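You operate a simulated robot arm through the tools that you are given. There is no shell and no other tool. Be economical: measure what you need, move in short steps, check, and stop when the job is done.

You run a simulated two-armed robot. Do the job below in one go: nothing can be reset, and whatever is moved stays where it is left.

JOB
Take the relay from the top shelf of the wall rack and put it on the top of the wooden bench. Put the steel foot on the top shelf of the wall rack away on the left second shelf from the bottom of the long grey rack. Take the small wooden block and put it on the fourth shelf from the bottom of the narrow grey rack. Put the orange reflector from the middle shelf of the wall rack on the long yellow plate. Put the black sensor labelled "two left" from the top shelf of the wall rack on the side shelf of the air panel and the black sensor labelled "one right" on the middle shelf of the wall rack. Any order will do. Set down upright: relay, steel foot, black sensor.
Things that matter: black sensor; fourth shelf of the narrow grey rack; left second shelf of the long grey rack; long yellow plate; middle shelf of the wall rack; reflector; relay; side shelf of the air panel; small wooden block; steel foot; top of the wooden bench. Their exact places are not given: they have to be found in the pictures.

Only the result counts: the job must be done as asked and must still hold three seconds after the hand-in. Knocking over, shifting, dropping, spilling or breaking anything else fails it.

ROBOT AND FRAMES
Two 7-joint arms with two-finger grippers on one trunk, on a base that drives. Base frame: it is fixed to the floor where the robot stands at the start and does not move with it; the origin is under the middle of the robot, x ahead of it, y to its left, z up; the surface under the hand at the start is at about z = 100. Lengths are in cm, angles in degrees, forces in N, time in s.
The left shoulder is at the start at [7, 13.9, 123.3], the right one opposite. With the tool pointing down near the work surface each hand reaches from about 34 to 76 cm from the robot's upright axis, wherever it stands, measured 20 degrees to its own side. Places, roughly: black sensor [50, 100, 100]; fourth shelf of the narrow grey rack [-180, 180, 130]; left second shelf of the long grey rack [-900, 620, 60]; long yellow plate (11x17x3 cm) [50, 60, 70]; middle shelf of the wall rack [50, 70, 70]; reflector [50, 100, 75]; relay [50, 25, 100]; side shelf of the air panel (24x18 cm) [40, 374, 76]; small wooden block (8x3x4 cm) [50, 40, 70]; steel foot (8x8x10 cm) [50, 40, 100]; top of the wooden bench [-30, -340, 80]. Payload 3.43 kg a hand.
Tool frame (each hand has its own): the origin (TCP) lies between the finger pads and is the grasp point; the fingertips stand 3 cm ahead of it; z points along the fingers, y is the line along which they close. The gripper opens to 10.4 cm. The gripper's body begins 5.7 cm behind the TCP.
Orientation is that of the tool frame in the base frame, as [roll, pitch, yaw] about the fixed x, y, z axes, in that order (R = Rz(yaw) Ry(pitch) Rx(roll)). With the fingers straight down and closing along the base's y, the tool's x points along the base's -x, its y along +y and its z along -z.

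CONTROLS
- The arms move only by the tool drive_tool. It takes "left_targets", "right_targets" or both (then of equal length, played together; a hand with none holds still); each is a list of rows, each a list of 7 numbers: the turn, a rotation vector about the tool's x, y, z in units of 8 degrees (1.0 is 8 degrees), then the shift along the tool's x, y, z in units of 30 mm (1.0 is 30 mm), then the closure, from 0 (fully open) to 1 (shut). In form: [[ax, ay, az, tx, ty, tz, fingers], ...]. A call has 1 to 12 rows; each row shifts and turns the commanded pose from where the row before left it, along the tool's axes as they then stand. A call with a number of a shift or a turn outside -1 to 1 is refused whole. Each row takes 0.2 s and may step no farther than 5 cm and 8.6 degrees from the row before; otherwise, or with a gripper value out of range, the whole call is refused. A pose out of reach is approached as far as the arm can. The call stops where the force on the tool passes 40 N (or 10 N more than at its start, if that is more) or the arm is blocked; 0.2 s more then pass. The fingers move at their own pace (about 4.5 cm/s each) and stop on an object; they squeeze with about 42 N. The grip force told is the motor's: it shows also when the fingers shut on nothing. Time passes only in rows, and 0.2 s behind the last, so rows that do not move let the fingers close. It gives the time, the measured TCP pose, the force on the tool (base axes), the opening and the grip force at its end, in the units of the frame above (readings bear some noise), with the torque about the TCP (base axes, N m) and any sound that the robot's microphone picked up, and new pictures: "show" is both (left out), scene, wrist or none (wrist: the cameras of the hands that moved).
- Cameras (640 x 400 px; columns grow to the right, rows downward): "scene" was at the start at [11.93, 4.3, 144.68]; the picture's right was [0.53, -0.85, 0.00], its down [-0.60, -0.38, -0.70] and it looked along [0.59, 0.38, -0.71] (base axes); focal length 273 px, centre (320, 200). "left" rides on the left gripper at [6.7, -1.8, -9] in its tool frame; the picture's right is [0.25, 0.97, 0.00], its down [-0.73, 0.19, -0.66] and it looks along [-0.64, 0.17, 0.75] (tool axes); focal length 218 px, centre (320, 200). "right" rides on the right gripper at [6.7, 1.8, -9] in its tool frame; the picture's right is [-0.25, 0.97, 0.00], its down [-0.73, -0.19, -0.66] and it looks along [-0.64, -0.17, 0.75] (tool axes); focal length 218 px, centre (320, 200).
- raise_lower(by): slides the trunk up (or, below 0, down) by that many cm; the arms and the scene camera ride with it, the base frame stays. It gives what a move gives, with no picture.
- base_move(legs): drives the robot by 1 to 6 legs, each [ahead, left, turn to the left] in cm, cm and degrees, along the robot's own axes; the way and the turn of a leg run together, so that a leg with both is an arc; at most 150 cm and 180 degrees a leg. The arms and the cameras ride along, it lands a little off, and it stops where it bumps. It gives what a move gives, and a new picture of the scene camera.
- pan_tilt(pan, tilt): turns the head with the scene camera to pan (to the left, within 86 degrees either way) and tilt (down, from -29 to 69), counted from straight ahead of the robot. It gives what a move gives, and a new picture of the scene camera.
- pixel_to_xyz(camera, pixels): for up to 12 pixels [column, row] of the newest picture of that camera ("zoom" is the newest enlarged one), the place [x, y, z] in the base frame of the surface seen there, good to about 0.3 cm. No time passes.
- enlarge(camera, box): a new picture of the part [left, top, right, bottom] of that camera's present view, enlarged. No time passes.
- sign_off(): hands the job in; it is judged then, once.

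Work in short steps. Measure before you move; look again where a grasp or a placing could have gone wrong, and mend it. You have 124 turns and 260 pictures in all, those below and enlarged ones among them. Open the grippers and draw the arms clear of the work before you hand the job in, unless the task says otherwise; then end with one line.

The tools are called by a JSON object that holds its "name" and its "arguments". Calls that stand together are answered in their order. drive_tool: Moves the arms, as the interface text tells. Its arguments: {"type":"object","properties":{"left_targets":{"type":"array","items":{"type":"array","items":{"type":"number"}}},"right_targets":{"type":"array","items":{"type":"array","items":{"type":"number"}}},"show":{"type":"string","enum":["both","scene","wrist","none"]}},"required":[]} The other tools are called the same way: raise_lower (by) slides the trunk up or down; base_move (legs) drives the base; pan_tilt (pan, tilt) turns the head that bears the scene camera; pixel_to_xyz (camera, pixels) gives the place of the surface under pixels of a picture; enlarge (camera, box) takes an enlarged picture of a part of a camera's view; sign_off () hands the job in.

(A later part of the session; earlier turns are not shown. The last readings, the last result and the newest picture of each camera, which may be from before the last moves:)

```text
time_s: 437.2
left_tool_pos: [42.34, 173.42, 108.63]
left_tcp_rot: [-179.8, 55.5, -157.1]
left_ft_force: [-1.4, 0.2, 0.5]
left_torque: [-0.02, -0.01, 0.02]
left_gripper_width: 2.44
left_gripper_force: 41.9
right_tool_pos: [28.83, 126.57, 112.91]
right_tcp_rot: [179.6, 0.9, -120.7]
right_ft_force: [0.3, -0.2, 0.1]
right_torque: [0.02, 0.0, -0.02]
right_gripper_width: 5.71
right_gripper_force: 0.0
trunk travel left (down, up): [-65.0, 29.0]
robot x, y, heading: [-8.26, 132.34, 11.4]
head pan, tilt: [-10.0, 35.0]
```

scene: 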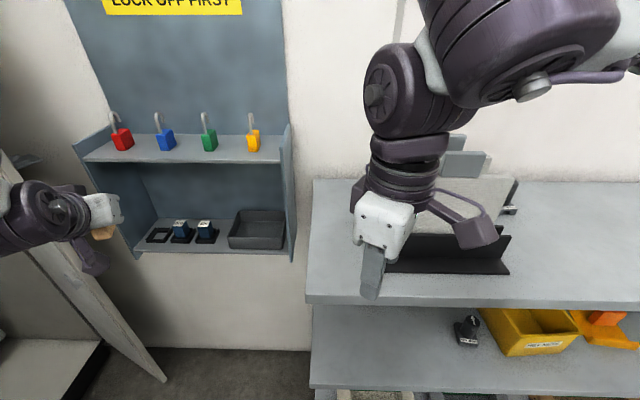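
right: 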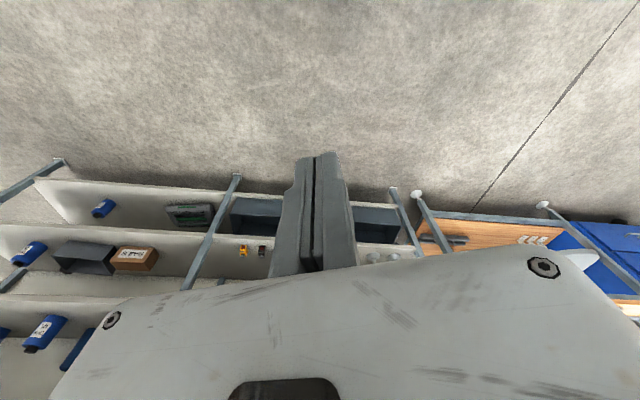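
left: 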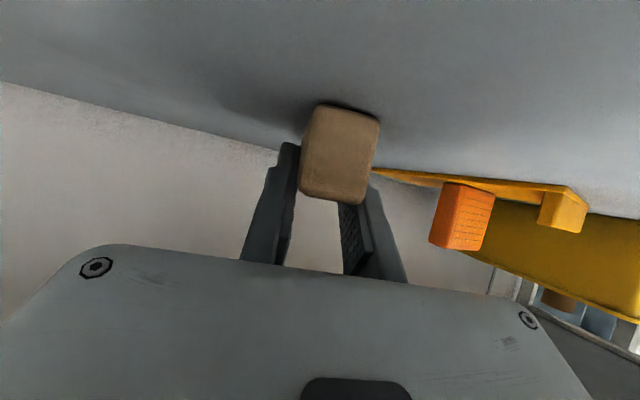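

Clear so far. I reach the right hand in past the holder's side at z≈113 to (61.7,134).

{"name": "drive_tool", "arguments": {"right_targets": [[0, 0, 0, -0.72, 0.43, 0, 0.45], [0, 0, 0, -0.637, -0.7, 0, 0.45], [0, 0, 0, -0.637, -0.7, 0, 0.45], [0, 0, 0, -0.637, -0.7, 0, 0.45], [0, 0, 0, -0.637, -0.7, 0, 0.45], [0, 0, 0, -0.637, -0.7, 0, 0.45], [0, 0, 0, -0.637, -0.7, 0, 0.45], [0, 0, 0, -0.637, -0.7, 0, 0.45], [0, 0, 0, -0.637, -0.7, 0, 0.45], [0, 0, 0, -0.637, -0.7, 0, 0.45], [0, 0, 0, -0.637, -0.7, 0, 0.45], [0, 0, 0, -0.637, -0.7, 0, 0.45]], "show": "both"}}

```text
time_s: 439.8
left_tool_pos: [42.31, 173.6, 108.48]
left_tcp_rot: [-179.8, 55.4, -157.1]
left_ft_force: [-1.0, 0.3, 0.4]
left_torque: [-0.03, 0.01, -0.02]
left_gripper_width: 2.44
left_gripper_force: 42.4
right_tool_pos: [53.97, 135.28, 112.77]
right_tcp_rot: [179.6, 0.9, -120.7]
right_ft_force: [-0.7, -0.6, 0.1]
right_torque: [0.02, 0.0, 0.0]
right_gripper_width: 5.72
right_gripper_force: 0.1
right hand out of reach, approached as far as the arm can: row 11, 12
trunk travel left (down, up): [-65.0, 29.0]
robot x, y, heading: [-8.45, 132.69, 11.4]
head pan, tilt: [-10.0, 35.0]
```

scene: 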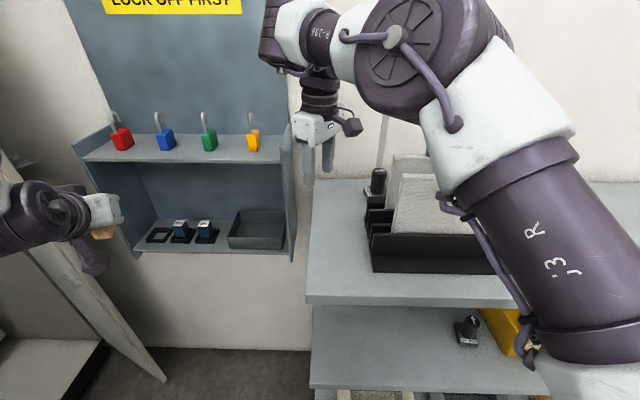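
right: 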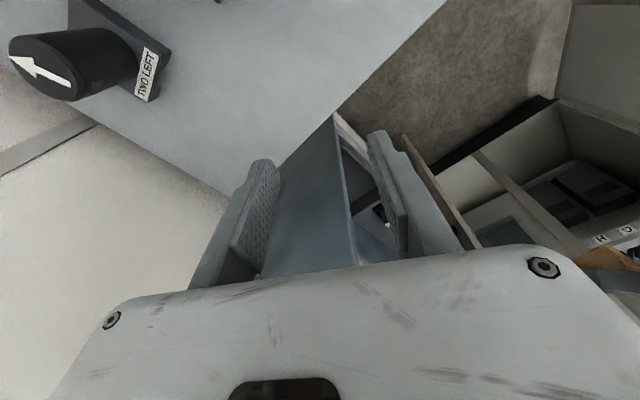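

The label "TWO LEFT" is in view. I move diagonally over the sensor, staying above it.

{"name": "drive_tool", "arguments": {"right_targets": [[0, 0, 0, 0.535, -0.914, 0, 0.45], [0, 0, 0, 0.535, -0.914, 0, 0.45], [0, 0, 0, 0.535, -0.914, 0, 0.45], [0, 0, 0, 0.535, -0.914, 0, 0.45], [0, 0, 0, 0.535, -0.914, 0, 0.45], [0, 0, 0, 0, 0, 0, 0.45]], "show": "both"}}

```text
time_s: 441.2
left_tool_pos: [42.56, 173.62, 108.63]
left_tcp_rot: [-179.6, 55.4, -157.1]
left_ft_force: [-0.3, 0.3, -0.3]
left_torque: [-0.01, -0.02, -0.05]
left_gripper_width: 2.47
left_gripper_force: 42.3
right_tool_pos: [56.86, 123.51, 111.96]
right_tcp_rot: [179.8, 0.9, -120.7]
right_ft_force: [-0.4, 0.8, 0.3]
right_torque: [0.01, 0.0, 0.02]
right_gripper_width: 5.73
right_gripper_force: 0.2
right hand out of reach, approached as far as the arm can: row 1, 2, 3, 4, 5
trunk travel left (down, up): [-65.0, 29.0]
robot x, y, heading: [-7.96, 132.22, 11.5]
head pan, tilt: [-10.0, 35.0]
```

scene: 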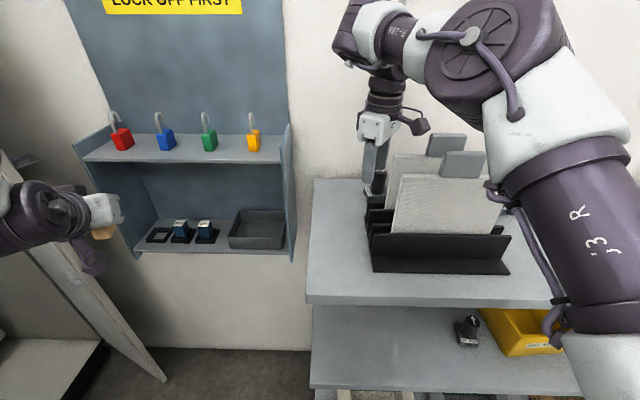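
right: 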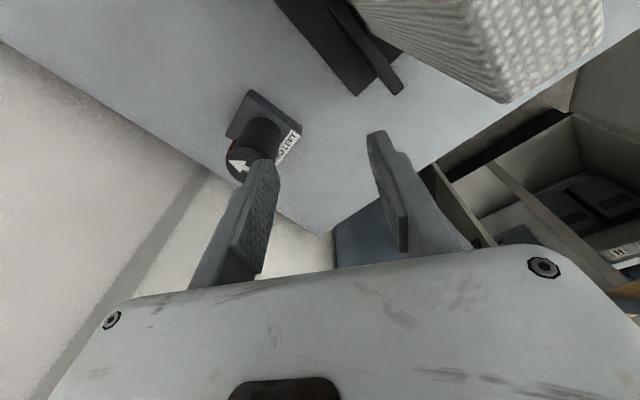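

Still short by about 5 cm in x. I raise the trunk (better reach), nudge the base ahead 2.5 cm, and extend while lowering.

{"name": "raise_lower", "arguments": {"by": 8}}

{"name": "base_move", "arguments": {"legs": [[2.5, -2.4, 0]]}}

{"name": "drive_tool", "arguments": {"right_targets": [[0, 0, 0, -0.11, -0.18, 0.8, 0.45], [0, 0, 0, -0.11, -0.18, 0.8, 0.45], [0, 0, 0, -0.11, -0.18, 0.8, 0.45], [0, 0, 0, -0.11, -0.18, 0, 0.45]], "show": "wrist"}}

```text
time_s: 442.4
left_tool_pos: [42.49, 173.64, 116.52]
left_tcp_rot: [-179.8, 55.5, -157.0]
left_ft_force: [0.1, -0.6, -0.4]
left_torque: [0.05, 0.0, 0.01]
left_gripper_width: 2.45
left_gripper_force: 42.2
right_tool_pos: [56.9, 123.51, 119.98]
right_tcp_rot: [179.6, 0.9, -120.8]
right_ft_force: [0.1, 0.3, 0.1]
right_torque: [0.04, -0.02, 0.02]
right_gripper_width: 5.72
right_gripper_force: 0.0
trunk travel left (down, up): [-73.0, 21.0]
robot x, y, heading: [-8.35, 132.28, 11.3]
head pan, tilt: [-10.0, 35.0]
```

```text
time_s: 443.3
left_tool_pos: [44.76, 172.14, 116.82]
left_tcp_rot: [-179.3, 55.7, -156.5]
left_ft_force: [-0.1, 0.7, -0.9]
left_torque: [0.02, -0.01, -0.03]
left_gripper_width: 2.44
left_gripper_force: 42.2
right_tool_pos: [59.18, 122.1, 120.39]
right_tcp_rot: [-179.9, 0.9, -120.6]
right_ft_force: [-0.7, 0.2, 0.2]
right_torque: [-0.01, -0.1, -0.01]
right_gripper_width: 5.72
right_gripper_force: 0.0
trunk travel left (down, up): [-73.0, 21.0]
robot x, y, heading: [-5.4, 130.53, 11.4]
head pan, tilt: [-10.0, 35.0]
```

scene: 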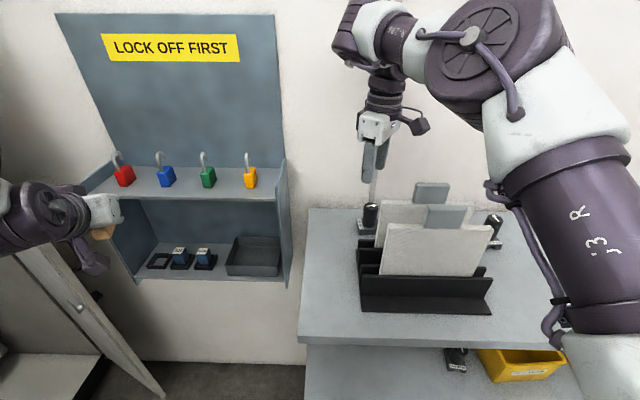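

```text
time_s: 444.3
left_tool_pos: [45.25, 171.96, 116.47]
left_tcp_rot: [-179.7, 55.5, -156.9]
left_ft_force: [-0.5, 0.4, 0.1]
left_torque: [0.03, 0.02, -0.03]
left_gripper_width: 2.44
left_gripper_force: 41.7
right_tool_pos: [62.34, 122.05, 112.83]
right_tcp_rot: [179.8, 0.9, -120.5]
right_ft_force: [0.8, 0.0, 1.2]
right_torque: [-0.01, -0.01, 0.0]
right_gripper_width: 5.71
right_gripper_force: 0.1
trunk travel left (down, up): [-73.0, 21.0]
robot x, y, heading: [-5.3, 131.03, 11.4]
head pan, tilt: [-10.0, 35.0]
```

right: 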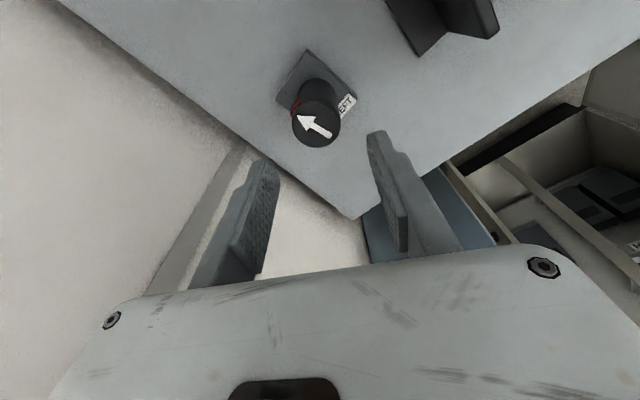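

The sensor sits between the fingers below. I measure its top centre with the wrist camera.

{"name": "pixel_to_xyz", "arguments": {"camera": "right", "pixels": [[316, 125], [295, 122], [340, 125], [312, 108], [316, 143], [303, 55], [352, 100], [278, 95]]}}

```text
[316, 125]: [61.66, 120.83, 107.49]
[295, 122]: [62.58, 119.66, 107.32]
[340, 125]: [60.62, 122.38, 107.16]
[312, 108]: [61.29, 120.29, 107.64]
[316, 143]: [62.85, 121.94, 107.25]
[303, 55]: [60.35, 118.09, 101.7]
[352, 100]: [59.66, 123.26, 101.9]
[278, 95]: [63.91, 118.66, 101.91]
```

Sensor centre is (61.6,121.0). I correct 1.3 cm, descend 7 cm and close.

{"name": "drive_tool", "arguments": {"right_targets": [[0, 0, 0, 0.43, 0.03, 0, 0.45], [0, 0, 0, 0, 0, 0.78, 0.45], [0, 0, 0, 0, 0, 0.78, 0.45], [0, 0, 0, 0, 0, 0.78, 0.45], [0, 0, 0, 0, 0, 0, 0.8], [0, 0, 0, 0, 0, 0, 1], [0, 0, 0, 0, 0, 0, 1], [0, 0, 0, 0, 0, 0, 1], [0, 0, 0, 0, 0, 0, 1]], "show": "both"}}

```text
time_s: 446.3
left_tool_pos: [45.34, 171.86, 116.58]
left_tcp_rot: [-179.9, 55.4, -157.1]
left_ft_force: [-0.8, 0.0, 0.2]
left_torque: [0.01, 0.0, 0.01]
left_gripper_width: 2.48
left_gripper_force: 41.5
right_tool_pos: [61.58, 121.07, 105.81]
right_tcp_rot: [179.6, 0.9, -120.6]
right_ft_force: [0.1, 0.1, 0.6]
right_torque: [0.01, 0.02, 0.01]
right_gripper_width: 3.24
right_gripper_force: 41.9
trunk travel left (down, up): [-73.0, 21.0]
robot x, y, heading: [-5.24, 130.6, 11.7]
head pan, tilt: [-10.0, 35.0]
```

scene: 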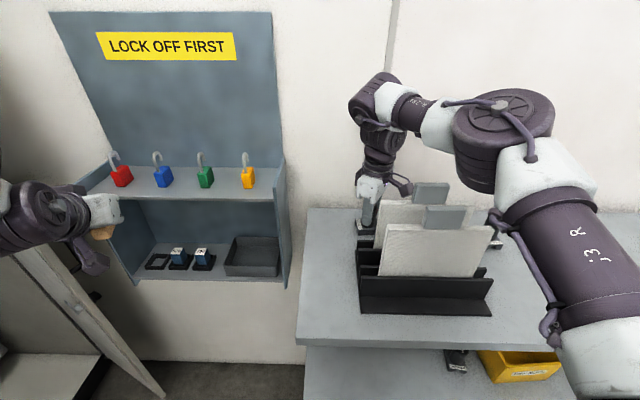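
right: 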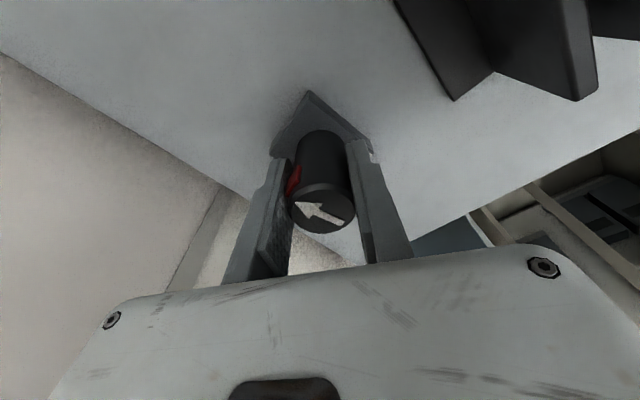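

Sensor gripped. I lift it with the trunk, sidestep past the plates, back out, and turn to face +y for the corridor.

{"name": "raise_lower", "arguments": {"by": 20.5}}

{"name": "base_move", "arguments": {"legs": [[0, 9, 0], [-32, 0, 0], [4, -22, 0], [0, 0, 78.3]]}}

{"name": "pan_tilt", "arguments": {"pan": 0, "tilt": 42}}

```text
time_s: 448.5
left_tool_pos: [45.27, 171.85, 137.09]
left_tcp_rot: [-180.0, 55.4, -157.1]
left_ft_force: [-0.6, -0.1, -0.5]
left_torque: [-0.02, -0.01, 0.0]
left_gripper_width: 2.48
left_gripper_force: 41.6
right_tool_pos: [61.68, 121.02, 126.41]
right_tcp_rot: [179.7, 0.8, -120.6]
right_ft_force: [0.4, -0.8, -0.6]
right_torque: [0.0, 0.03, 0.0]
right_gripper_width: 3.23
right_gripper_force: 42.5
trunk travel left (down, up): [-93.5, 0.5]
robot x, y, heading: [-5.44, 130.42, 11.3]
head pan, tilt: [-10.0, 35.0]
```

```text
time_s: 456.0
left_tool_pos: [-60.4, 169.72, 137.04]
left_tcp_rot: [-179.7, 55.4, -78.6]
left_ft_force: [0.2, 0.2, 0.1]
left_torque: [0.02, -0.01, 0.02]
left_gripper_width: 2.49
left_gripper_force: 42.2
right_tool_pos: [-7.12, 175.54, 126.41]
right_tcp_rot: [179.7, 0.9, -42.1]
right_ft_force: [-0.5, 0.1, -0.5]
right_torque: [-0.03, -0.04, 0.01]
right_gripper_width: 3.19
right_gripper_force: 41.9
trunk travel left (down, up): [-93.5, 0.5]
robot x, y, heading: [-30.49, 111.92, 89.8]
head pan, tilt: [-10.0, 35.0]
```

scene: 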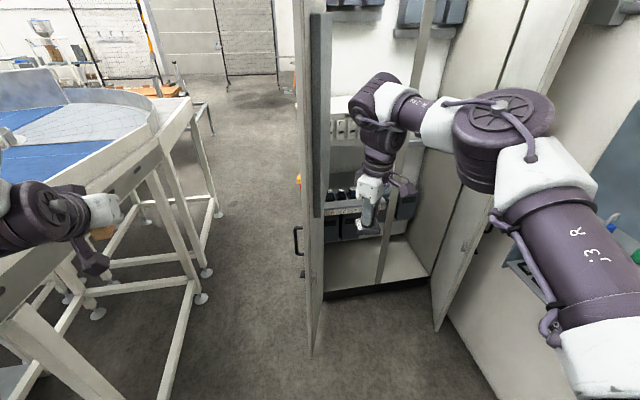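

```text
time_s: 456.7
left_tool_pos: [-60.44, 169.77, 137.04]
left_tcp_rot: [-179.8, 55.4, -78.6]
left_ft_force: [0.1, -0.2, -0.7]
left_torque: [0.01, 0.01, 0.02]
left_gripper_width: 2.47
left_gripper_force: 42.2
right_tool_pos: [-7.16, 175.51, 126.46]
right_tcp_rot: [179.7, 0.9, -42.2]
right_ft_force: [-0.9, -0.6, -1.1]
right_torque: [0.03, -0.01, -0.03]
right_gripper_width: 3.25
right_gripper_force: 41.7
trunk travel left (down, up): [-93.5, 0.5]
robot x, y, heading: [-30.33, 111.87, 89.9]
head pan, tilt: [0.0, 42.0]
```

scene: 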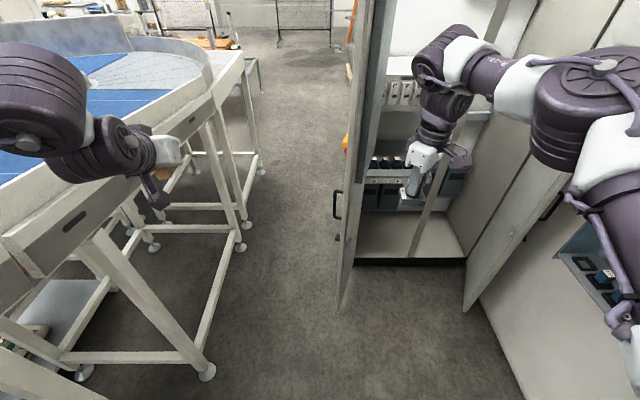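

I draw the right hand inward, shift left to x≈-55, pass the cabinet, and look right toward the air panel.

{"name": "drive_tool", "arguments": {"right_targets": [[0, 0, 0, -0.33, 0.83, 0, 1], [0, 0, 0, -0.33, 0.83, 0, 1], [0, 0, 0, -0.33, 0.83, 0, 1], [0, 0, 0, -0.33, 0.83, 0, 1], [0, 0, 0, -0.33, 0.83, 0, 1]], "show": "none"}}

{"name": "base_move", "arguments": {"legs": [[0, 24.5, 0], [70, 0, -1.0], [110, 0, -1.5]]}}

{"name": "pan_tilt", "arguments": {"pan": -55, "tilt": 30}}

```text
time_s: 457.9
left_tool_pos: [-60.59, 169.63, 137.11]
left_tcp_rot: [-179.7, 55.3, -78.4]
left_ft_force: [0.0, -0.1, -0.2]
left_torque: [-0.01, -0.02, -0.03]
left_gripper_width: 2.47
left_gripper_force: 41.5
right_tool_pos: [-19.39, 169.6, 126.62]
right_tcp_rot: [179.9, 0.9, -42.1]
right_ft_force: [0.4, 0.4, -1.4]
right_torque: [0.03, 0.01, -0.01]
right_gripper_width: 3.22
right_gripper_force: 41.9
trunk travel left (down, up): [-93.5, 0.5]
robot x, y, heading: [-30.34, 111.67, 89.8]
head pan, tilt: [0.0, 42.0]
```

```text
time_s: 468.3
left_tool_pos: [-79.87, 349.4, 137.25]
left_tcp_rot: [-179.8, 55.5, -80.5]
left_ft_force: [0.9, 0.3, -0.4]
left_torque: [-0.01, 0.02, -0.02]
left_gripper_width: 2.46
left_gripper_force: 42.5
right_tool_pos: [-38.71, 347.91, 126.65]
right_tcp_rot: [179.8, 1.0, -44.0]
right_ft_force: [-0.8, -0.8, -0.4]
right_torque: [0.03, 0.01, 0.01]
right_gripper_width: 3.24
right_gripper_force: 41.9
trunk travel left (down, up): [-93.5, 0.5]
robot x, y, heading: [-51.89, 290.71, 88.1]
head pan, tilt: [0.0, 42.0]
```

scene: 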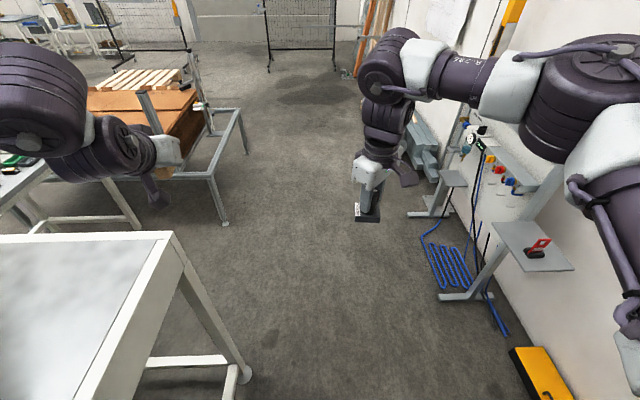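

```text
time_s: 469.6
left_tool_pos: [-79.99, 349.55, 137.07]
left_tcp_rot: [-179.7, 55.4, -80.5]
left_ft_force: [-1.1, 0.3, 0.1]
left_torque: [-0.02, -0.04, 0.04]
left_gripper_width: 2.48
left_gripper_force: 41.8
right_tool_pos: [-38.7, 348.05, 126.7]
right_tcp_rot: [179.7, 0.9, -44.1]
right_ft_force: [0.6, 0.4, -1.4]
right_torque: [0.0, -0.02, 0.01]
right_gripper_width: 3.22
right_gripper_force: 42.0
trunk travel left (down, up): [-93.5, 0.5]
robot x, y, heading: [-51.72, 290.33, 88.0]
head pan, tilt: [-55.0, 30.0]
```

scene: 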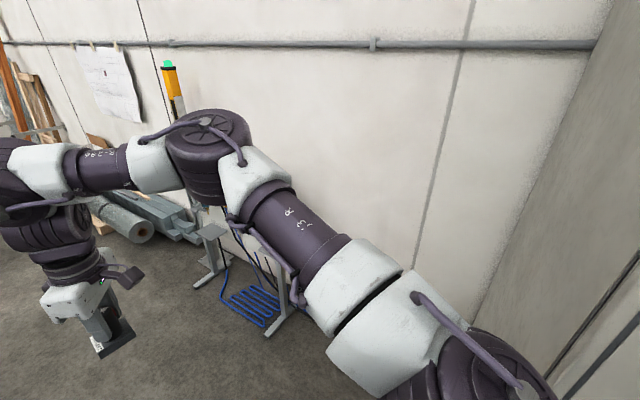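

I re-aim the head to see the air panel's shelves and measure them.

{"name": "pan_tilt", "arguments": {"pan": -22, "tilt": 42}}

{"name": "enlarge", "arguments": {"camera": "scene", "box": [250, 80, 530, 320]}}

{"name": "pixel_to_xyz", "arguments": {"camera": "scene", "pixels": [[420, 230], [400, 220], [440, 260], [380, 240], [360, 170], [340, 160], [380, 180], [300, 150], [420, 250], [440, 220], [460, 270], [400, 260]]}}

```text
time_s: 470.5
left_tool_pos: [-79.97, 349.52, 137.06]
left_tcp_rot: [-179.7, 55.3, -80.5]
left_ft_force: [-0.5, 0.8, 0.4]
left_torque: [0.0, 0.0, -0.01]
left_gripper_width: 2.46
left_gripper_force: 42.3
right_tool_pos: [-38.67, 348.05, 126.76]
right_tcp_rot: [179.7, 0.9, -44.0]
right_ft_force: [0.8, -1.0, -0.8]
right_torque: [-0.04, -0.01, 0.0]
right_gripper_width: 3.21
right_gripper_force: 41.7
trunk travel left (down, up): [-93.5, 0.5]
robot x, y, heading: [-51.71, 290.6, 88.1]
head pan, tilt: [-22.0, 42.0]
```

scene: 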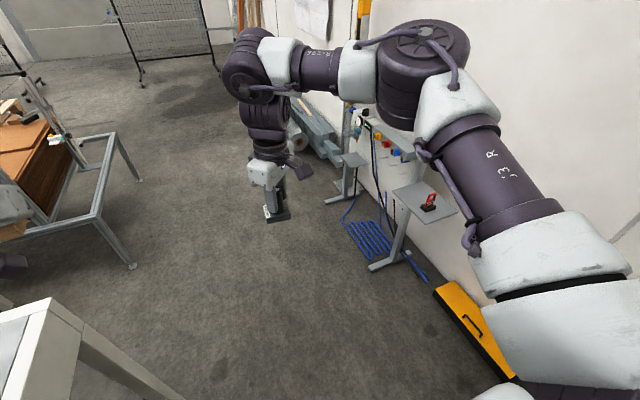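

```text
1.67 times, centred on (390, 200) of scene
```

zoom: 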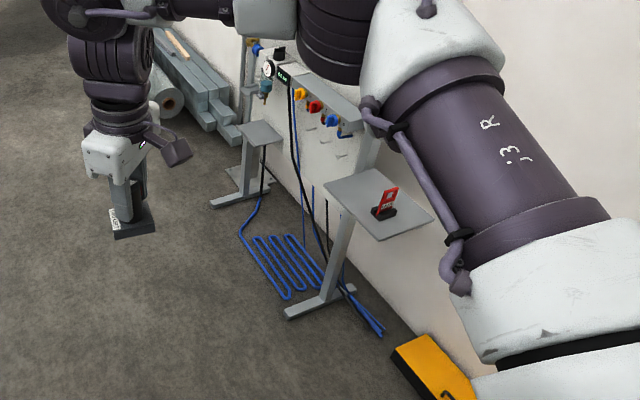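

```text
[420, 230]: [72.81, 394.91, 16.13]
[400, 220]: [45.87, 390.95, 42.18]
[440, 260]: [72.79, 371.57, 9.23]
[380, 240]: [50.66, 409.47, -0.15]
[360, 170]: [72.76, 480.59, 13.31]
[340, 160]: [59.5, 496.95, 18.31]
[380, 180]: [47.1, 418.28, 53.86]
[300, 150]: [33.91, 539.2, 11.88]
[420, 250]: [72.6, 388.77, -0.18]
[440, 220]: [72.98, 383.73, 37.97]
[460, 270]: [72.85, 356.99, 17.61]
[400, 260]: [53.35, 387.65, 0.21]
```

The near side shelf (zoom 380,205) holds a red tag. I measure its corners.

{"name": "pixel_to_xyz", "arguments": {"camera": "zoom", "pixels": [[328, 184], [380, 171], [430, 217], [381, 237], [350, 200], [375, 213], [395, 210], [385, 185], [355, 185], [400, 225], [250, 130], [262, 140]]}}

```text
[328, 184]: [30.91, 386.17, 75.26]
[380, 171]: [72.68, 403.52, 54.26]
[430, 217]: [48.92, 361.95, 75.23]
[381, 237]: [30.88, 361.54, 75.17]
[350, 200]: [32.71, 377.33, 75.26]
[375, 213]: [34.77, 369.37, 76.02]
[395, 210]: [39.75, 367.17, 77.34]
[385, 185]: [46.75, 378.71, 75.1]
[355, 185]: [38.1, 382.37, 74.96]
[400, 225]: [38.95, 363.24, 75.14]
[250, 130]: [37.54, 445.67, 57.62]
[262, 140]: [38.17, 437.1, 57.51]
```

Shelf: x 31–49, y 361.5–386, z 75.2; the tag is near (38,369). Target spot is (39.5,380). I bring the right hand over it and lower 40 cm.

{"name": "drive_tool", "arguments": {"right_targets": [[0, 0, 0, 0.74, -0.67, 0, 1], [0, 0, 0, 0.74, -0.67, 0, 1], [0, 0, 0, 0.74, -0.67, 0, 1], [0, 0, 0, 0.74, -0.67, 0, 1]], "show": "none"}}

{"name": "base_move", "arguments": {"legs": [[0, -67.5, 1.9], [31, 0, 0]]}}

{"name": "raise_lower", "arguments": {"by": -38}}

{"name": "drive_tool", "arguments": {"right_targets": [[0, 0, 0, 0, 0, 0, 1]], "show": "both"}}

```text
time_s: 471.5
left_tool_pos: [-79.84, 349.47, 137.03]
left_tcp_rot: [-179.9, 55.4, -80.7]
left_ft_force: [0.6, -0.3, -0.8]
left_torque: [0.01, 0.0, 0.05]
left_gripper_width: 2.47
left_gripper_force: 41.8
right_tool_pos: [-26.49, 347.4, 126.9]
right_tcp_rot: [179.7, 1.0, -44.1]
right_ft_force: [-0.2, -0.4, 0.1]
right_torque: [0.01, -0.02, 0.01]
right_gripper_width: 3.23
right_gripper_force: 41.4
trunk travel left (down, up): [-93.5, 0.5]
robot x, y, heading: [-51.2, 290.15, 88.1]
head pan, tilt: [-22.0, 42.0]
```

```text
time_s: 473.2
left_tool_pos: [-65.34, 348.92, 137.06]
left_tcp_rot: [-179.7, 55.4, -79.9]
left_ft_force: [0.1, 0.4, -0.1]
left_torque: [0.0, -0.01, 0.0]
left_gripper_width: 2.44
left_gripper_force: 41.9
right_tool_pos: [-11.89, 347.24, 126.97]
right_tcp_rot: [179.8, 1.0, -43.4]
right_ft_force: [-0.3, 0.3, -0.2]
right_torque: [0.02, -0.01, -0.03]
right_gripper_width: 3.24
right_gripper_force: 42.0
trunk travel left (down, up): [-93.5, 0.5]
robot x, y, heading: [-36.14, 290.51, 88.6]
head pan, tilt: [-22.0, 42.0]
stopped in leg 1: the robot was blocked; the commanded pose is now the measured one
```

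scene: 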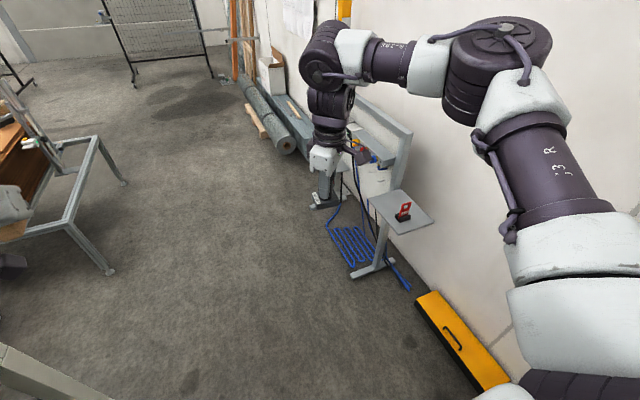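

```text
time_s: 476.9
left_tool_pos: [-64.88, 349.14, 99.0]
left_tcp_rot: [-179.9, 55.3, -80.2]
left_ft_force: [0.6, 0.5, 0.2]
left_torque: [0.0, -0.05, 0.01]
left_gripper_width: 2.48
left_gripper_force: 41.6
right_tool_pos: [-11.57, 347.48, 88.99]
right_tcp_rot: [179.7, 1.0, -43.5]
right_ft_force: [-0.3, -0.4, -0.8]
right_torque: [0.0, -0.04, 0.03]
right_gripper_width: 3.26
right_gripper_force: 41.8
trunk travel left (down, up): [-55.5, 38.5]
robot x, y, heading: [-35.98, 290.08, 88.2]
head pan, tilt: [-22.0, 42.0]
```

```text
time_s: 477.3
left_tool_pos: [-64.92, 349.15, 99.02]
left_tcp_rot: [-179.9, 55.3, -80.2]
left_ft_force: [0.9, 0.4, -0.3]
left_torque: [0.03, 0.01, 0.0]
left_gripper_width: 2.46
left_gripper_force: 42.4
right_tool_pos: [-11.59, 347.35, 88.8]
right_tcp_rot: [179.8, 1.0, -43.6]
right_ft_force: [-0.6, -0.4, -0.7]
right_torque: [-0.03, 0.03, 0.01]
right_gripper_width: 3.23
right_gripper_force: 41.4
trunk travel left (down, up): [-55.5, 38.5]
robot x, y, heading: [-35.99, 290.67, 88.4]
head pan, tilt: [-22.0, 42.0]
```

scene: 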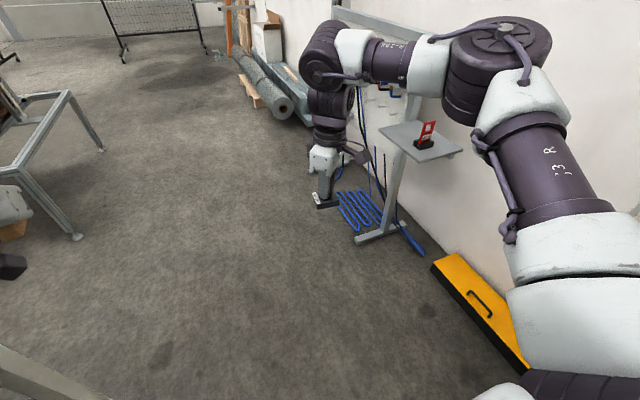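
right: 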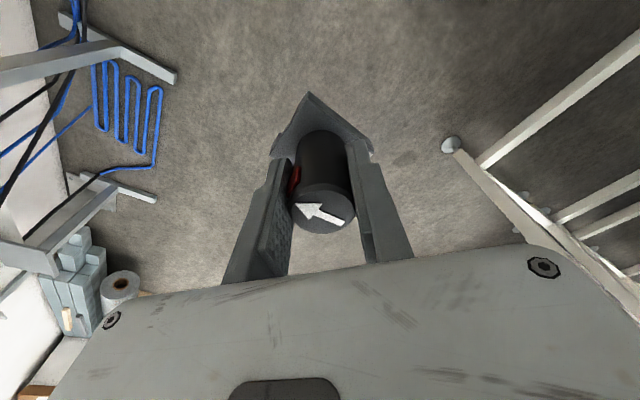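

A cabinet corner blocked the sidestep. I go ahead first, then right 44 cm, then reach the rest with the hand.

{"name": "base_move", "arguments": {"legs": [[32.5, 0, 1.6], [0, -44, 0]]}}

{"name": "drive_tool", "arguments": {"right_targets": [[0, 0, 0, 0.66, -0.6, 0, 1], [0, 0, 0, 0.66, -0.6, 0, 1], [0, 0, 0, 0.66, -0.6, 0, 1]], "show": "both"}}

```text
time_s: 481.8
left_tool_pos: [-21.46, 381.04, 98.99]
left_tcp_rot: [-179.8, 55.3, -78.7]
left_ft_force: [-0.3, -0.6, 0.7]
left_torque: [-0.02, 0.03, -0.02]
left_gripper_width: 2.44
left_gripper_force: 42.4
right_tool_pos: [31.92, 380.57, 88.77]
right_tcp_rot: [179.6, 1.0, -42.0]
right_ft_force: [1.7, -0.7, -0.3]
right_torque: [-0.01, 0.0, -0.01]
right_gripper_width: 3.23
right_gripper_force: 41.5
trunk travel left (down, up): [-55.5, 38.5]
robot x, y, heading: [8.38, 323.25, 89.9]
head pan, tilt: [-22.0, 42.0]
```

scene: 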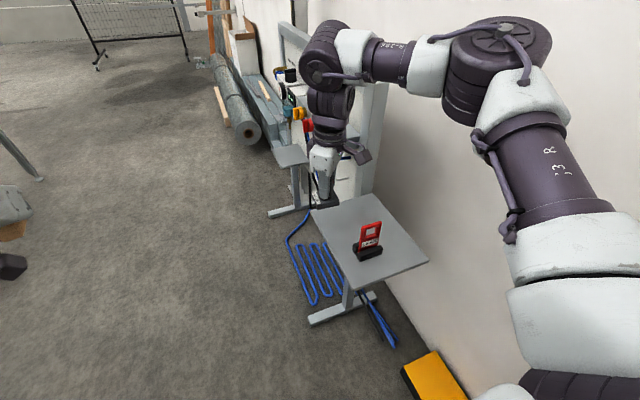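

```text
time_s: 482.6
left_tool_pos: [-21.31, 381.06, 98.89]
left_tcp_rot: [-180.0, 55.3, -78.7]
left_ft_force: [-0.2, 0.0, -0.1]
left_torque: [-0.01, -0.01, 0.02]
left_gripper_width: 2.45
left_gripper_force: 41.7
right_tool_pos: [40.09, 380.73, 88.62]
right_tcp_rot: [179.7, 1.0, -42.0]
right_ft_force: [-0.2, 0.2, -0.3]
right_torque: [-0.01, -0.01, 0.0]
right_gripper_width: 3.2
right_gripper_force: 42.2
trunk travel left (down, up): [-55.5, 38.5]
robot x, y, heading: [8.9, 323.25, 90.1]
head pan, tilt: [-22.0, 42.0]
```

scene: 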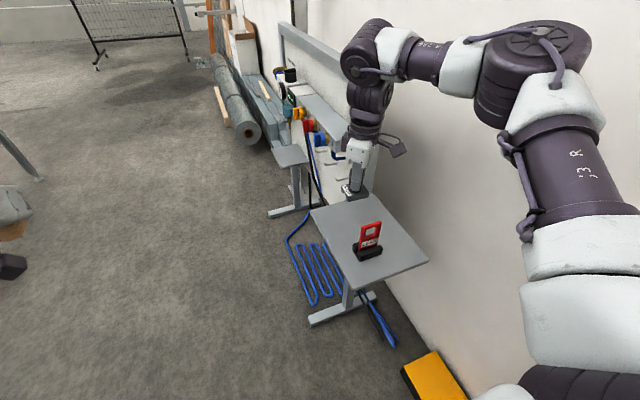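
right: 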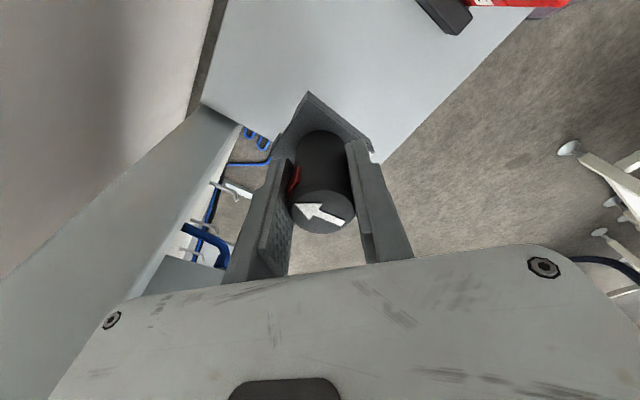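

I shift 2 cm toward the shelf middle, lower to contact height, open, and lift off in one go.

{"name": "drive_tool", "arguments": {"right_targets": [[0, 0, 0, 0.45, 0.5, 0, 1], [0, 0, 0, 0, 0, 0.9, 1], [0, 0, 0, 0, 0, 0.9, 1], [0, 0, 0, 0, 0, 0.5, 1], [0, 0, 0, 0, 0, 0.12, 1], [0, 0, 0, 0, 0, 0.09, 1], [0, 0, 0, 0, 0, 0.06, 1], [0, 0, 0, 0, 0, 0, 0.6], [0, 0, 0, 0, 0, 0, 0.45], [0, 0, 0, 0, 0, 0, 0.45], [0, 0, 0, 0, 0, -0.7, 0.45], [0, 0, 0, 0, 0, -1, 0.45]], "show": "both"}}

```text
time_s: 485.2
left_tool_pos: [-21.5, 380.97, 99.05]
left_tcp_rot: [-179.8, 55.3, -78.5]
left_ft_force: [-0.4, 0.2, 0.1]
left_torque: [0.03, 0.02, -0.03]
left_gripper_width: 2.46
left_gripper_force: 41.8
right_tool_pos: [39.73, 378.61, 86.23]
right_tcp_rot: [179.8, 0.9, -42.0]
right_ft_force: [-0.4, 0.0, 0.8]
right_torque: [0.01, -0.08, -0.03]
right_gripper_width: 5.71
right_gripper_force: 0.1
trunk travel left (down, up): [-55.5, 38.5]
robot x, y, heading: [8.8, 322.93, 90.1]
head pan, tilt: [-22.0, 42.0]
```

scene: 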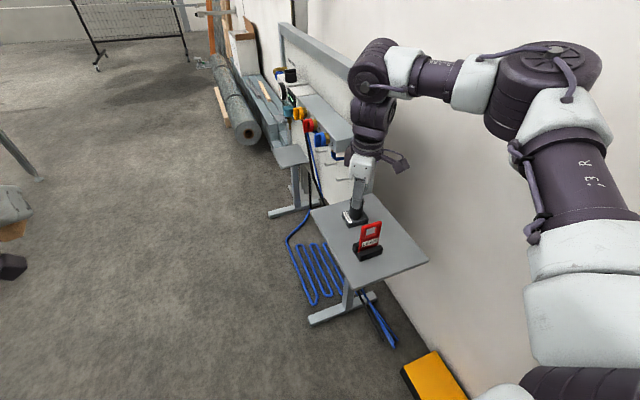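
right: 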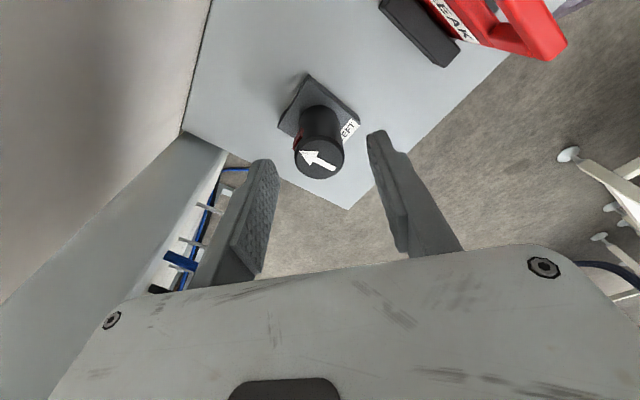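

Sensor "two left" stands upright on the side shelf. I raise, tuck the right hand, and drive the known northern way round toward the narrow rack.

{"name": "raise_lower", "arguments": {"by": 38}}

{"name": "drive_tool", "arguments": {"right_targets": [[0, 0, 0, -0.7, 0.74, 0, 0.45], [0, 0, 0, -0.7, 0.74, 0, 0.45], [0, 0, 0, -0.7, 0.74, 0, 0.45], [0, 0, 0, -0.7, 0.74, 0, 0.45], [0, 0, 0, -0.7, 0.74, 0, 0.45]], "show": "none"}}

{"name": "base_move", "arguments": {"legs": [[0, 55, 0], [150, 0, -1], [150, 0, -1], [18, 0, 0], [0, 0, 49], [110, 0, 0]]}}

{"name": "base_move", "arguments": {"legs": [[105, 0, 0], [0, 0, 43], [150, 0, 0], [150, 0, 0]]}}

```text
time_s: 488.9
left_tool_pos: [-21.41, 381.04, 137.05]
left_tcp_rot: [-179.9, 55.4, -78.8]
left_ft_force: [-0.7, 0.0, -0.8]
left_torque: [0.03, -0.01, 0.01]
left_gripper_width: 2.46
left_gripper_force: 42.0
right_tool_pos: [39.97, 378.77, 124.15]
right_tcp_rot: [179.6, 0.9, -42.0]
right_ft_force: [0.1, 0.3, -0.2]
right_torque: [0.01, -0.02, 0.01]
right_gripper_width: 5.74
right_gripper_force: 0.1
trunk travel left (down, up): [-93.5, 0.5]
robot x, y, heading: [8.87, 323.02, 89.9]
head pan, tilt: [-22.0, 42.0]
```

```text
time_s: 490.1
left_tool_pos: [-21.75, 381.03, 136.94]
left_tcp_rot: [-179.8, 55.3, -78.4]
left_ft_force: [-0.6, 0.3, -0.4]
left_torque: [0.02, -0.04, 0.0]
left_gripper_width: 2.44
left_gripper_force: 41.7
right_tool_pos: [24.53, 377.78, 124.6]
right_tcp_rot: [179.9, 1.0, -42.1]
right_ft_force: [0.0, -0.1, 0.8]
right_torque: [0.02, -0.06, 0.03]
right_gripper_width: 5.71
right_gripper_force: 0.0
trunk travel left (down, up): [-93.5, 0.5]
robot x, y, heading: [9.05, 322.99, 89.7]
head pan, tilt: [-22.0, 42.0]
```

```text
time_s: 515.9
left_tool_pos: [-178.33, 739.33, 137.11]
left_tcp_rot: [-179.9, 55.5, -33.4]
left_ft_force: [0.2, -0.7, 0.2]
left_torque: [0.01, -0.04, 0.03]
left_gripper_width: 2.46
left_gripper_force: 41.9
right_tool_pos: [-143.41, 769.63, 124.58]
right_tcp_rot: [179.8, 1.1, 3.0]
right_ft_force: [0.4, -0.8, -0.4]
right_torque: [-0.01, 0.02, -0.01]
right_gripper_width: 5.73
right_gripper_force: 0.0
trunk travel left (down, up): [-93.5, 0.5]
robot x, y, heading: [-116.1, 720.06, 134.9]
head pan, tilt: [-22.0, 42.0]
```

scene: 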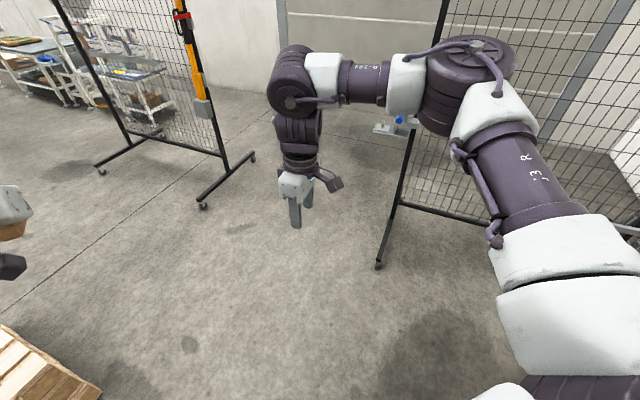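

```text
time_s: 537.2
left_tool_pos: [-547.08, 780.79, 137.04]
left_tcp_rot: [-179.9, 55.3, 11.0]
left_ft_force: [0.1, -0.3, -0.7]
left_torque: [0.04, -0.03, -0.01]
left_gripper_width: 2.43
left_gripper_force: 42.2
right_tool_pos: [-543.31, 826.95, 124.49]
right_tcp_rot: [179.8, 1.1, 47.6]
right_ft_force: [1.4, -0.8, 0.0]
right_torque: [0.01, -0.02, -0.01]
right_gripper_width: 5.72
right_gripper_force: 0.0
trunk travel left (down, up): [-93.5, 0.5]
robot x, y, heading: [-488.8, 810.32, 179.7]
head pan, tilt: [-22.0, 42.0]
```

scene: 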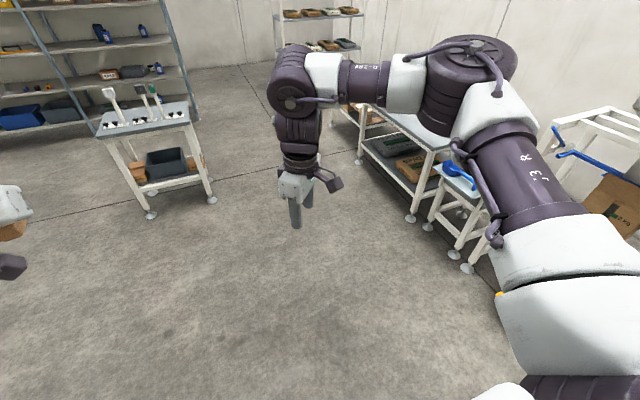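

On track. I continue to the western lane and south along it.

{"name": "base_move", "arguments": {"legs": [[27, 0, 0], [0, 0, 46], [90, 0, 0], [92, 0, 0], [0, 0, -24], [128, 0, 0]]}}

{"name": "base_move", "arguments": {"legs": [[0, 0, 64], [150, 0, -1], [150, 0, -1]]}}

```text
time_s: 557.1
left_tool_pos: [-799.56, 581.35, 137.1]
left_tcp_rot: [-179.9, 55.4, 33.3]
left_ft_force: [0.6, 0.3, 0.2]
left_torque: [0.02, 0.0, 0.01]
left_gripper_width: 2.43
left_gripper_force: 42.2
right_tool_pos: [-813.83, 625.38, 124.55]
right_tcp_rot: [179.8, 1.0, 69.9]
right_ft_force: [-0.2, -0.7, 0.7]
right_torque: [-0.01, -0.02, 0.01]
right_gripper_width: 5.71
right_gripper_force: 0.1
trunk travel left (down, up): [-93.5, 0.5]
robot x, y, heading: [-757.03, 630.99, -158.3]
head pan, tilt: [-22.0, 42.0]
```

scene: 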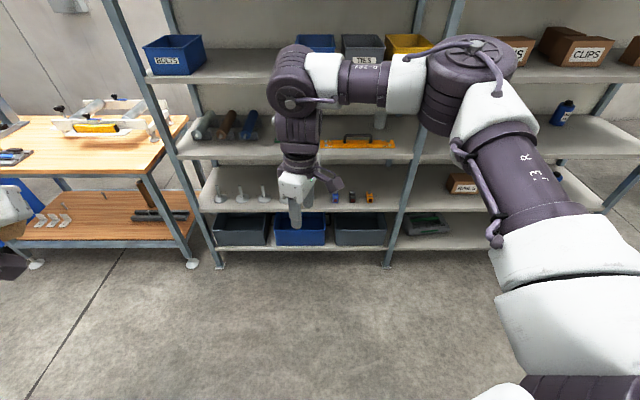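

```text
time_s: 574.6
left_tool_pos: [-762.01, 267.99, 137.08]
left_tcp_rot: [-179.9, 55.3, 95.6]
left_ft_force: [-0.6, -0.7, -0.4]
left_torque: [-0.04, 0.0, 0.04]
left_gripper_width: 2.47
left_gripper_force: 41.9
right_tool_pos: [-807.52, 275.95, 124.78]
right_tcp_rot: [179.6, 0.9, 132.2]
right_ft_force: [-0.1, -0.3, -0.8]
right_torque: [-0.01, 0.05, 0.0]
right_gripper_width: 5.71
right_gripper_force: 0.0
trunk travel left (down, up): [-93.5, 0.5]
robot x, y, heading: [-786.27, 328.91, -95.9]
head pan, tilt: [-22.0, 42.0]
```

scene: 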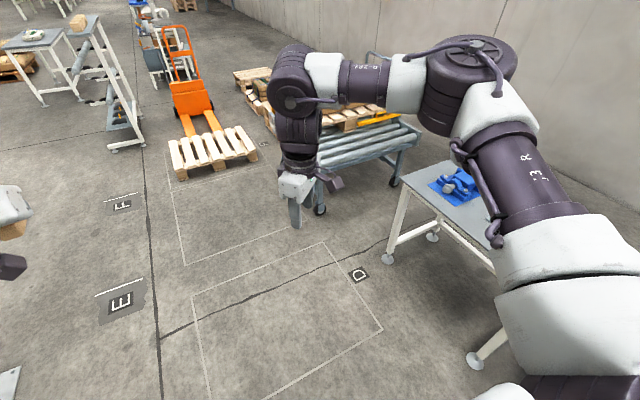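

I go on south to y≈125, turn east and approach the narrow rack, then look at it.

{"name": "base_move", "arguments": {"legs": [[0, 0, 9], [150, 0, -0.5], [54, 0, 0], [0, 0, 83]]}}

{"name": "base_move", "arguments": {"legs": [[150, 0, -1], [150, 0, -1], [140, 0, -1]]}}

{"name": "pan_tilt", "arguments": {"pan": 22, "tilt": 18}}

{"name": "enlarge", "arguments": {"camera": "scene", "box": [150, 80, 450, 300]}}

```text
time_s: 588.9
left_tool_pos: [-711.96, 154.02, 136.93]
left_tcp_rot: [-179.8, 55.3, -169.4]
left_ft_force: [-0.4, 0.0, -0.3]
left_torque: [-0.01, -0.02, 0.01]
left_gripper_width: 2.43
left_gripper_force: 42.3
right_tool_pos: [-715.77, 107.99, 124.49]
right_tcp_rot: [179.8, 1.0, -132.6]
right_ft_force: [0.2, -0.5, 0.6]
right_torque: [0.0, -0.04, 0.01]
right_gripper_width: 5.71
right_gripper_force: 0.0
trunk travel left (down, up): [-93.5, 0.5]
robot x, y, heading: [-770.22, 124.66, -1.0]
head pan, tilt: [-22.0, 42.0]
```

scene: 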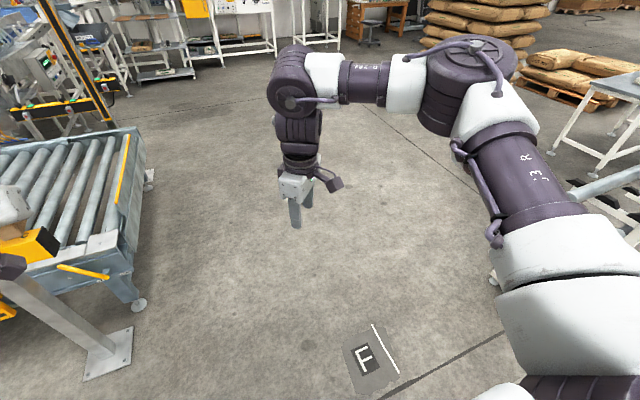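

```text
time_s: 610.3
left_tool_pos: [-262.6, 122.23, 137.11]
left_tcp_rot: [-179.9, 55.4, -175.8]
left_ft_force: [0.6, 0.4, 0.9]
left_torque: [0.03, -0.02, -0.06]
left_gripper_width: 2.45
left_gripper_force: 42.1
right_tool_pos: [-271.8, 76.78, 124.62]
right_tcp_rot: [179.6, 0.9, -139.2]
right_ft_force: [-0.1, 0.5, 0.2]
right_torque: [-0.01, -0.01, 0.02]
right_gripper_width: 5.73
right_gripper_force: 0.0
trunk travel left (down, up): [-93.5, 0.5]
robot x, y, heading: [-324.37, 99.32, -7.2]
head pan, tilt: [-22.0, 42.0]
```

scene: 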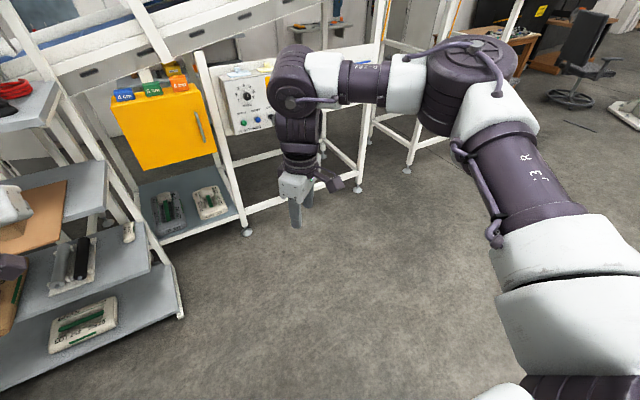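

```text
time_s: 611.4
left_tool_pos: [-262.59, 122.23, 137.03]
left_tcp_rot: [-179.9, 55.3, -175.8]
left_ft_force: [-0.4, 0.4, -0.1]
left_torque: [-0.01, -0.03, 0.03]
left_gripper_width: 2.47
left_gripper_force: 42.4
right_tool_pos: [-271.67, 76.81, 124.51]
right_tcp_rot: [179.7, 1.0, -139.1]
right_ft_force: [-0.4, 0.3, -0.3]
right_torque: [0.02, -0.02, -0.01]
right_gripper_width: 5.68
right_gripper_force: 0.0
trunk travel left (down, up): [-93.5, 0.5]
robot x, y, heading: [-323.91, 99.96, -7.4]
head pan, tilt: [22.0, 18.0]
```

scene: 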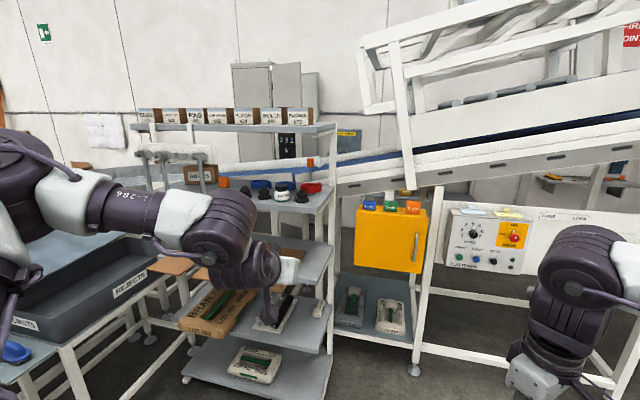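

```text
1.82 times, centred on (300, 190) of scene
```

zoom: 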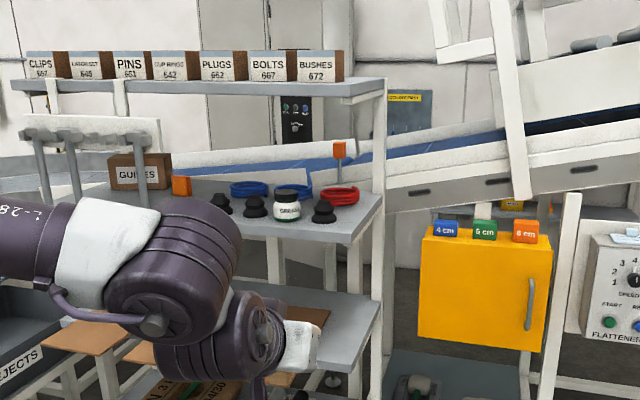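

I measure free space between the left cup and the orange block on the fourth shelf.

{"name": "pixel_to_xyz", "arguments": {"camera": "zoom", "pixels": [[180, 193], [188, 185], [172, 190], [114, 186], [213, 206], [230, 212], [200, 200], [255, 217], [275, 222], [322, 222], [350, 215], [300, 228]]}}

{"name": "pixel_to_xyz", "arguments": {"camera": "scene", "pixels": [[170, 150], [200, 155], [175, 160], [290, 262], [285, 258], [150, 195], [215, 185], [300, 205], [310, 190], [260, 125]]}}

```text
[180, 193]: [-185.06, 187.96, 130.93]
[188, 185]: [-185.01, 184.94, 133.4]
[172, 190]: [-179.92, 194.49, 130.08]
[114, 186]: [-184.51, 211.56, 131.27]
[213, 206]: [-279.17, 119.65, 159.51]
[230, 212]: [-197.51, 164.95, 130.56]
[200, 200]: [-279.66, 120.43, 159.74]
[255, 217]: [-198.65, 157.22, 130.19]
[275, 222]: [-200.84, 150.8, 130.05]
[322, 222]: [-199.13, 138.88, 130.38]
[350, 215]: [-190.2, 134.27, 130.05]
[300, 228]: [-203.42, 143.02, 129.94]
```

```text
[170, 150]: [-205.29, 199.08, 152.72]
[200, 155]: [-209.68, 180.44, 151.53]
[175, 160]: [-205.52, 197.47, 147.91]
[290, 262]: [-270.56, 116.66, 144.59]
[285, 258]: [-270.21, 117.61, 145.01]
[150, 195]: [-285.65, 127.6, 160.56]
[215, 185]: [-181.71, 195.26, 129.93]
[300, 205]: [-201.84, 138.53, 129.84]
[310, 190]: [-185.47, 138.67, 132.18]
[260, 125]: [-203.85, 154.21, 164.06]
```

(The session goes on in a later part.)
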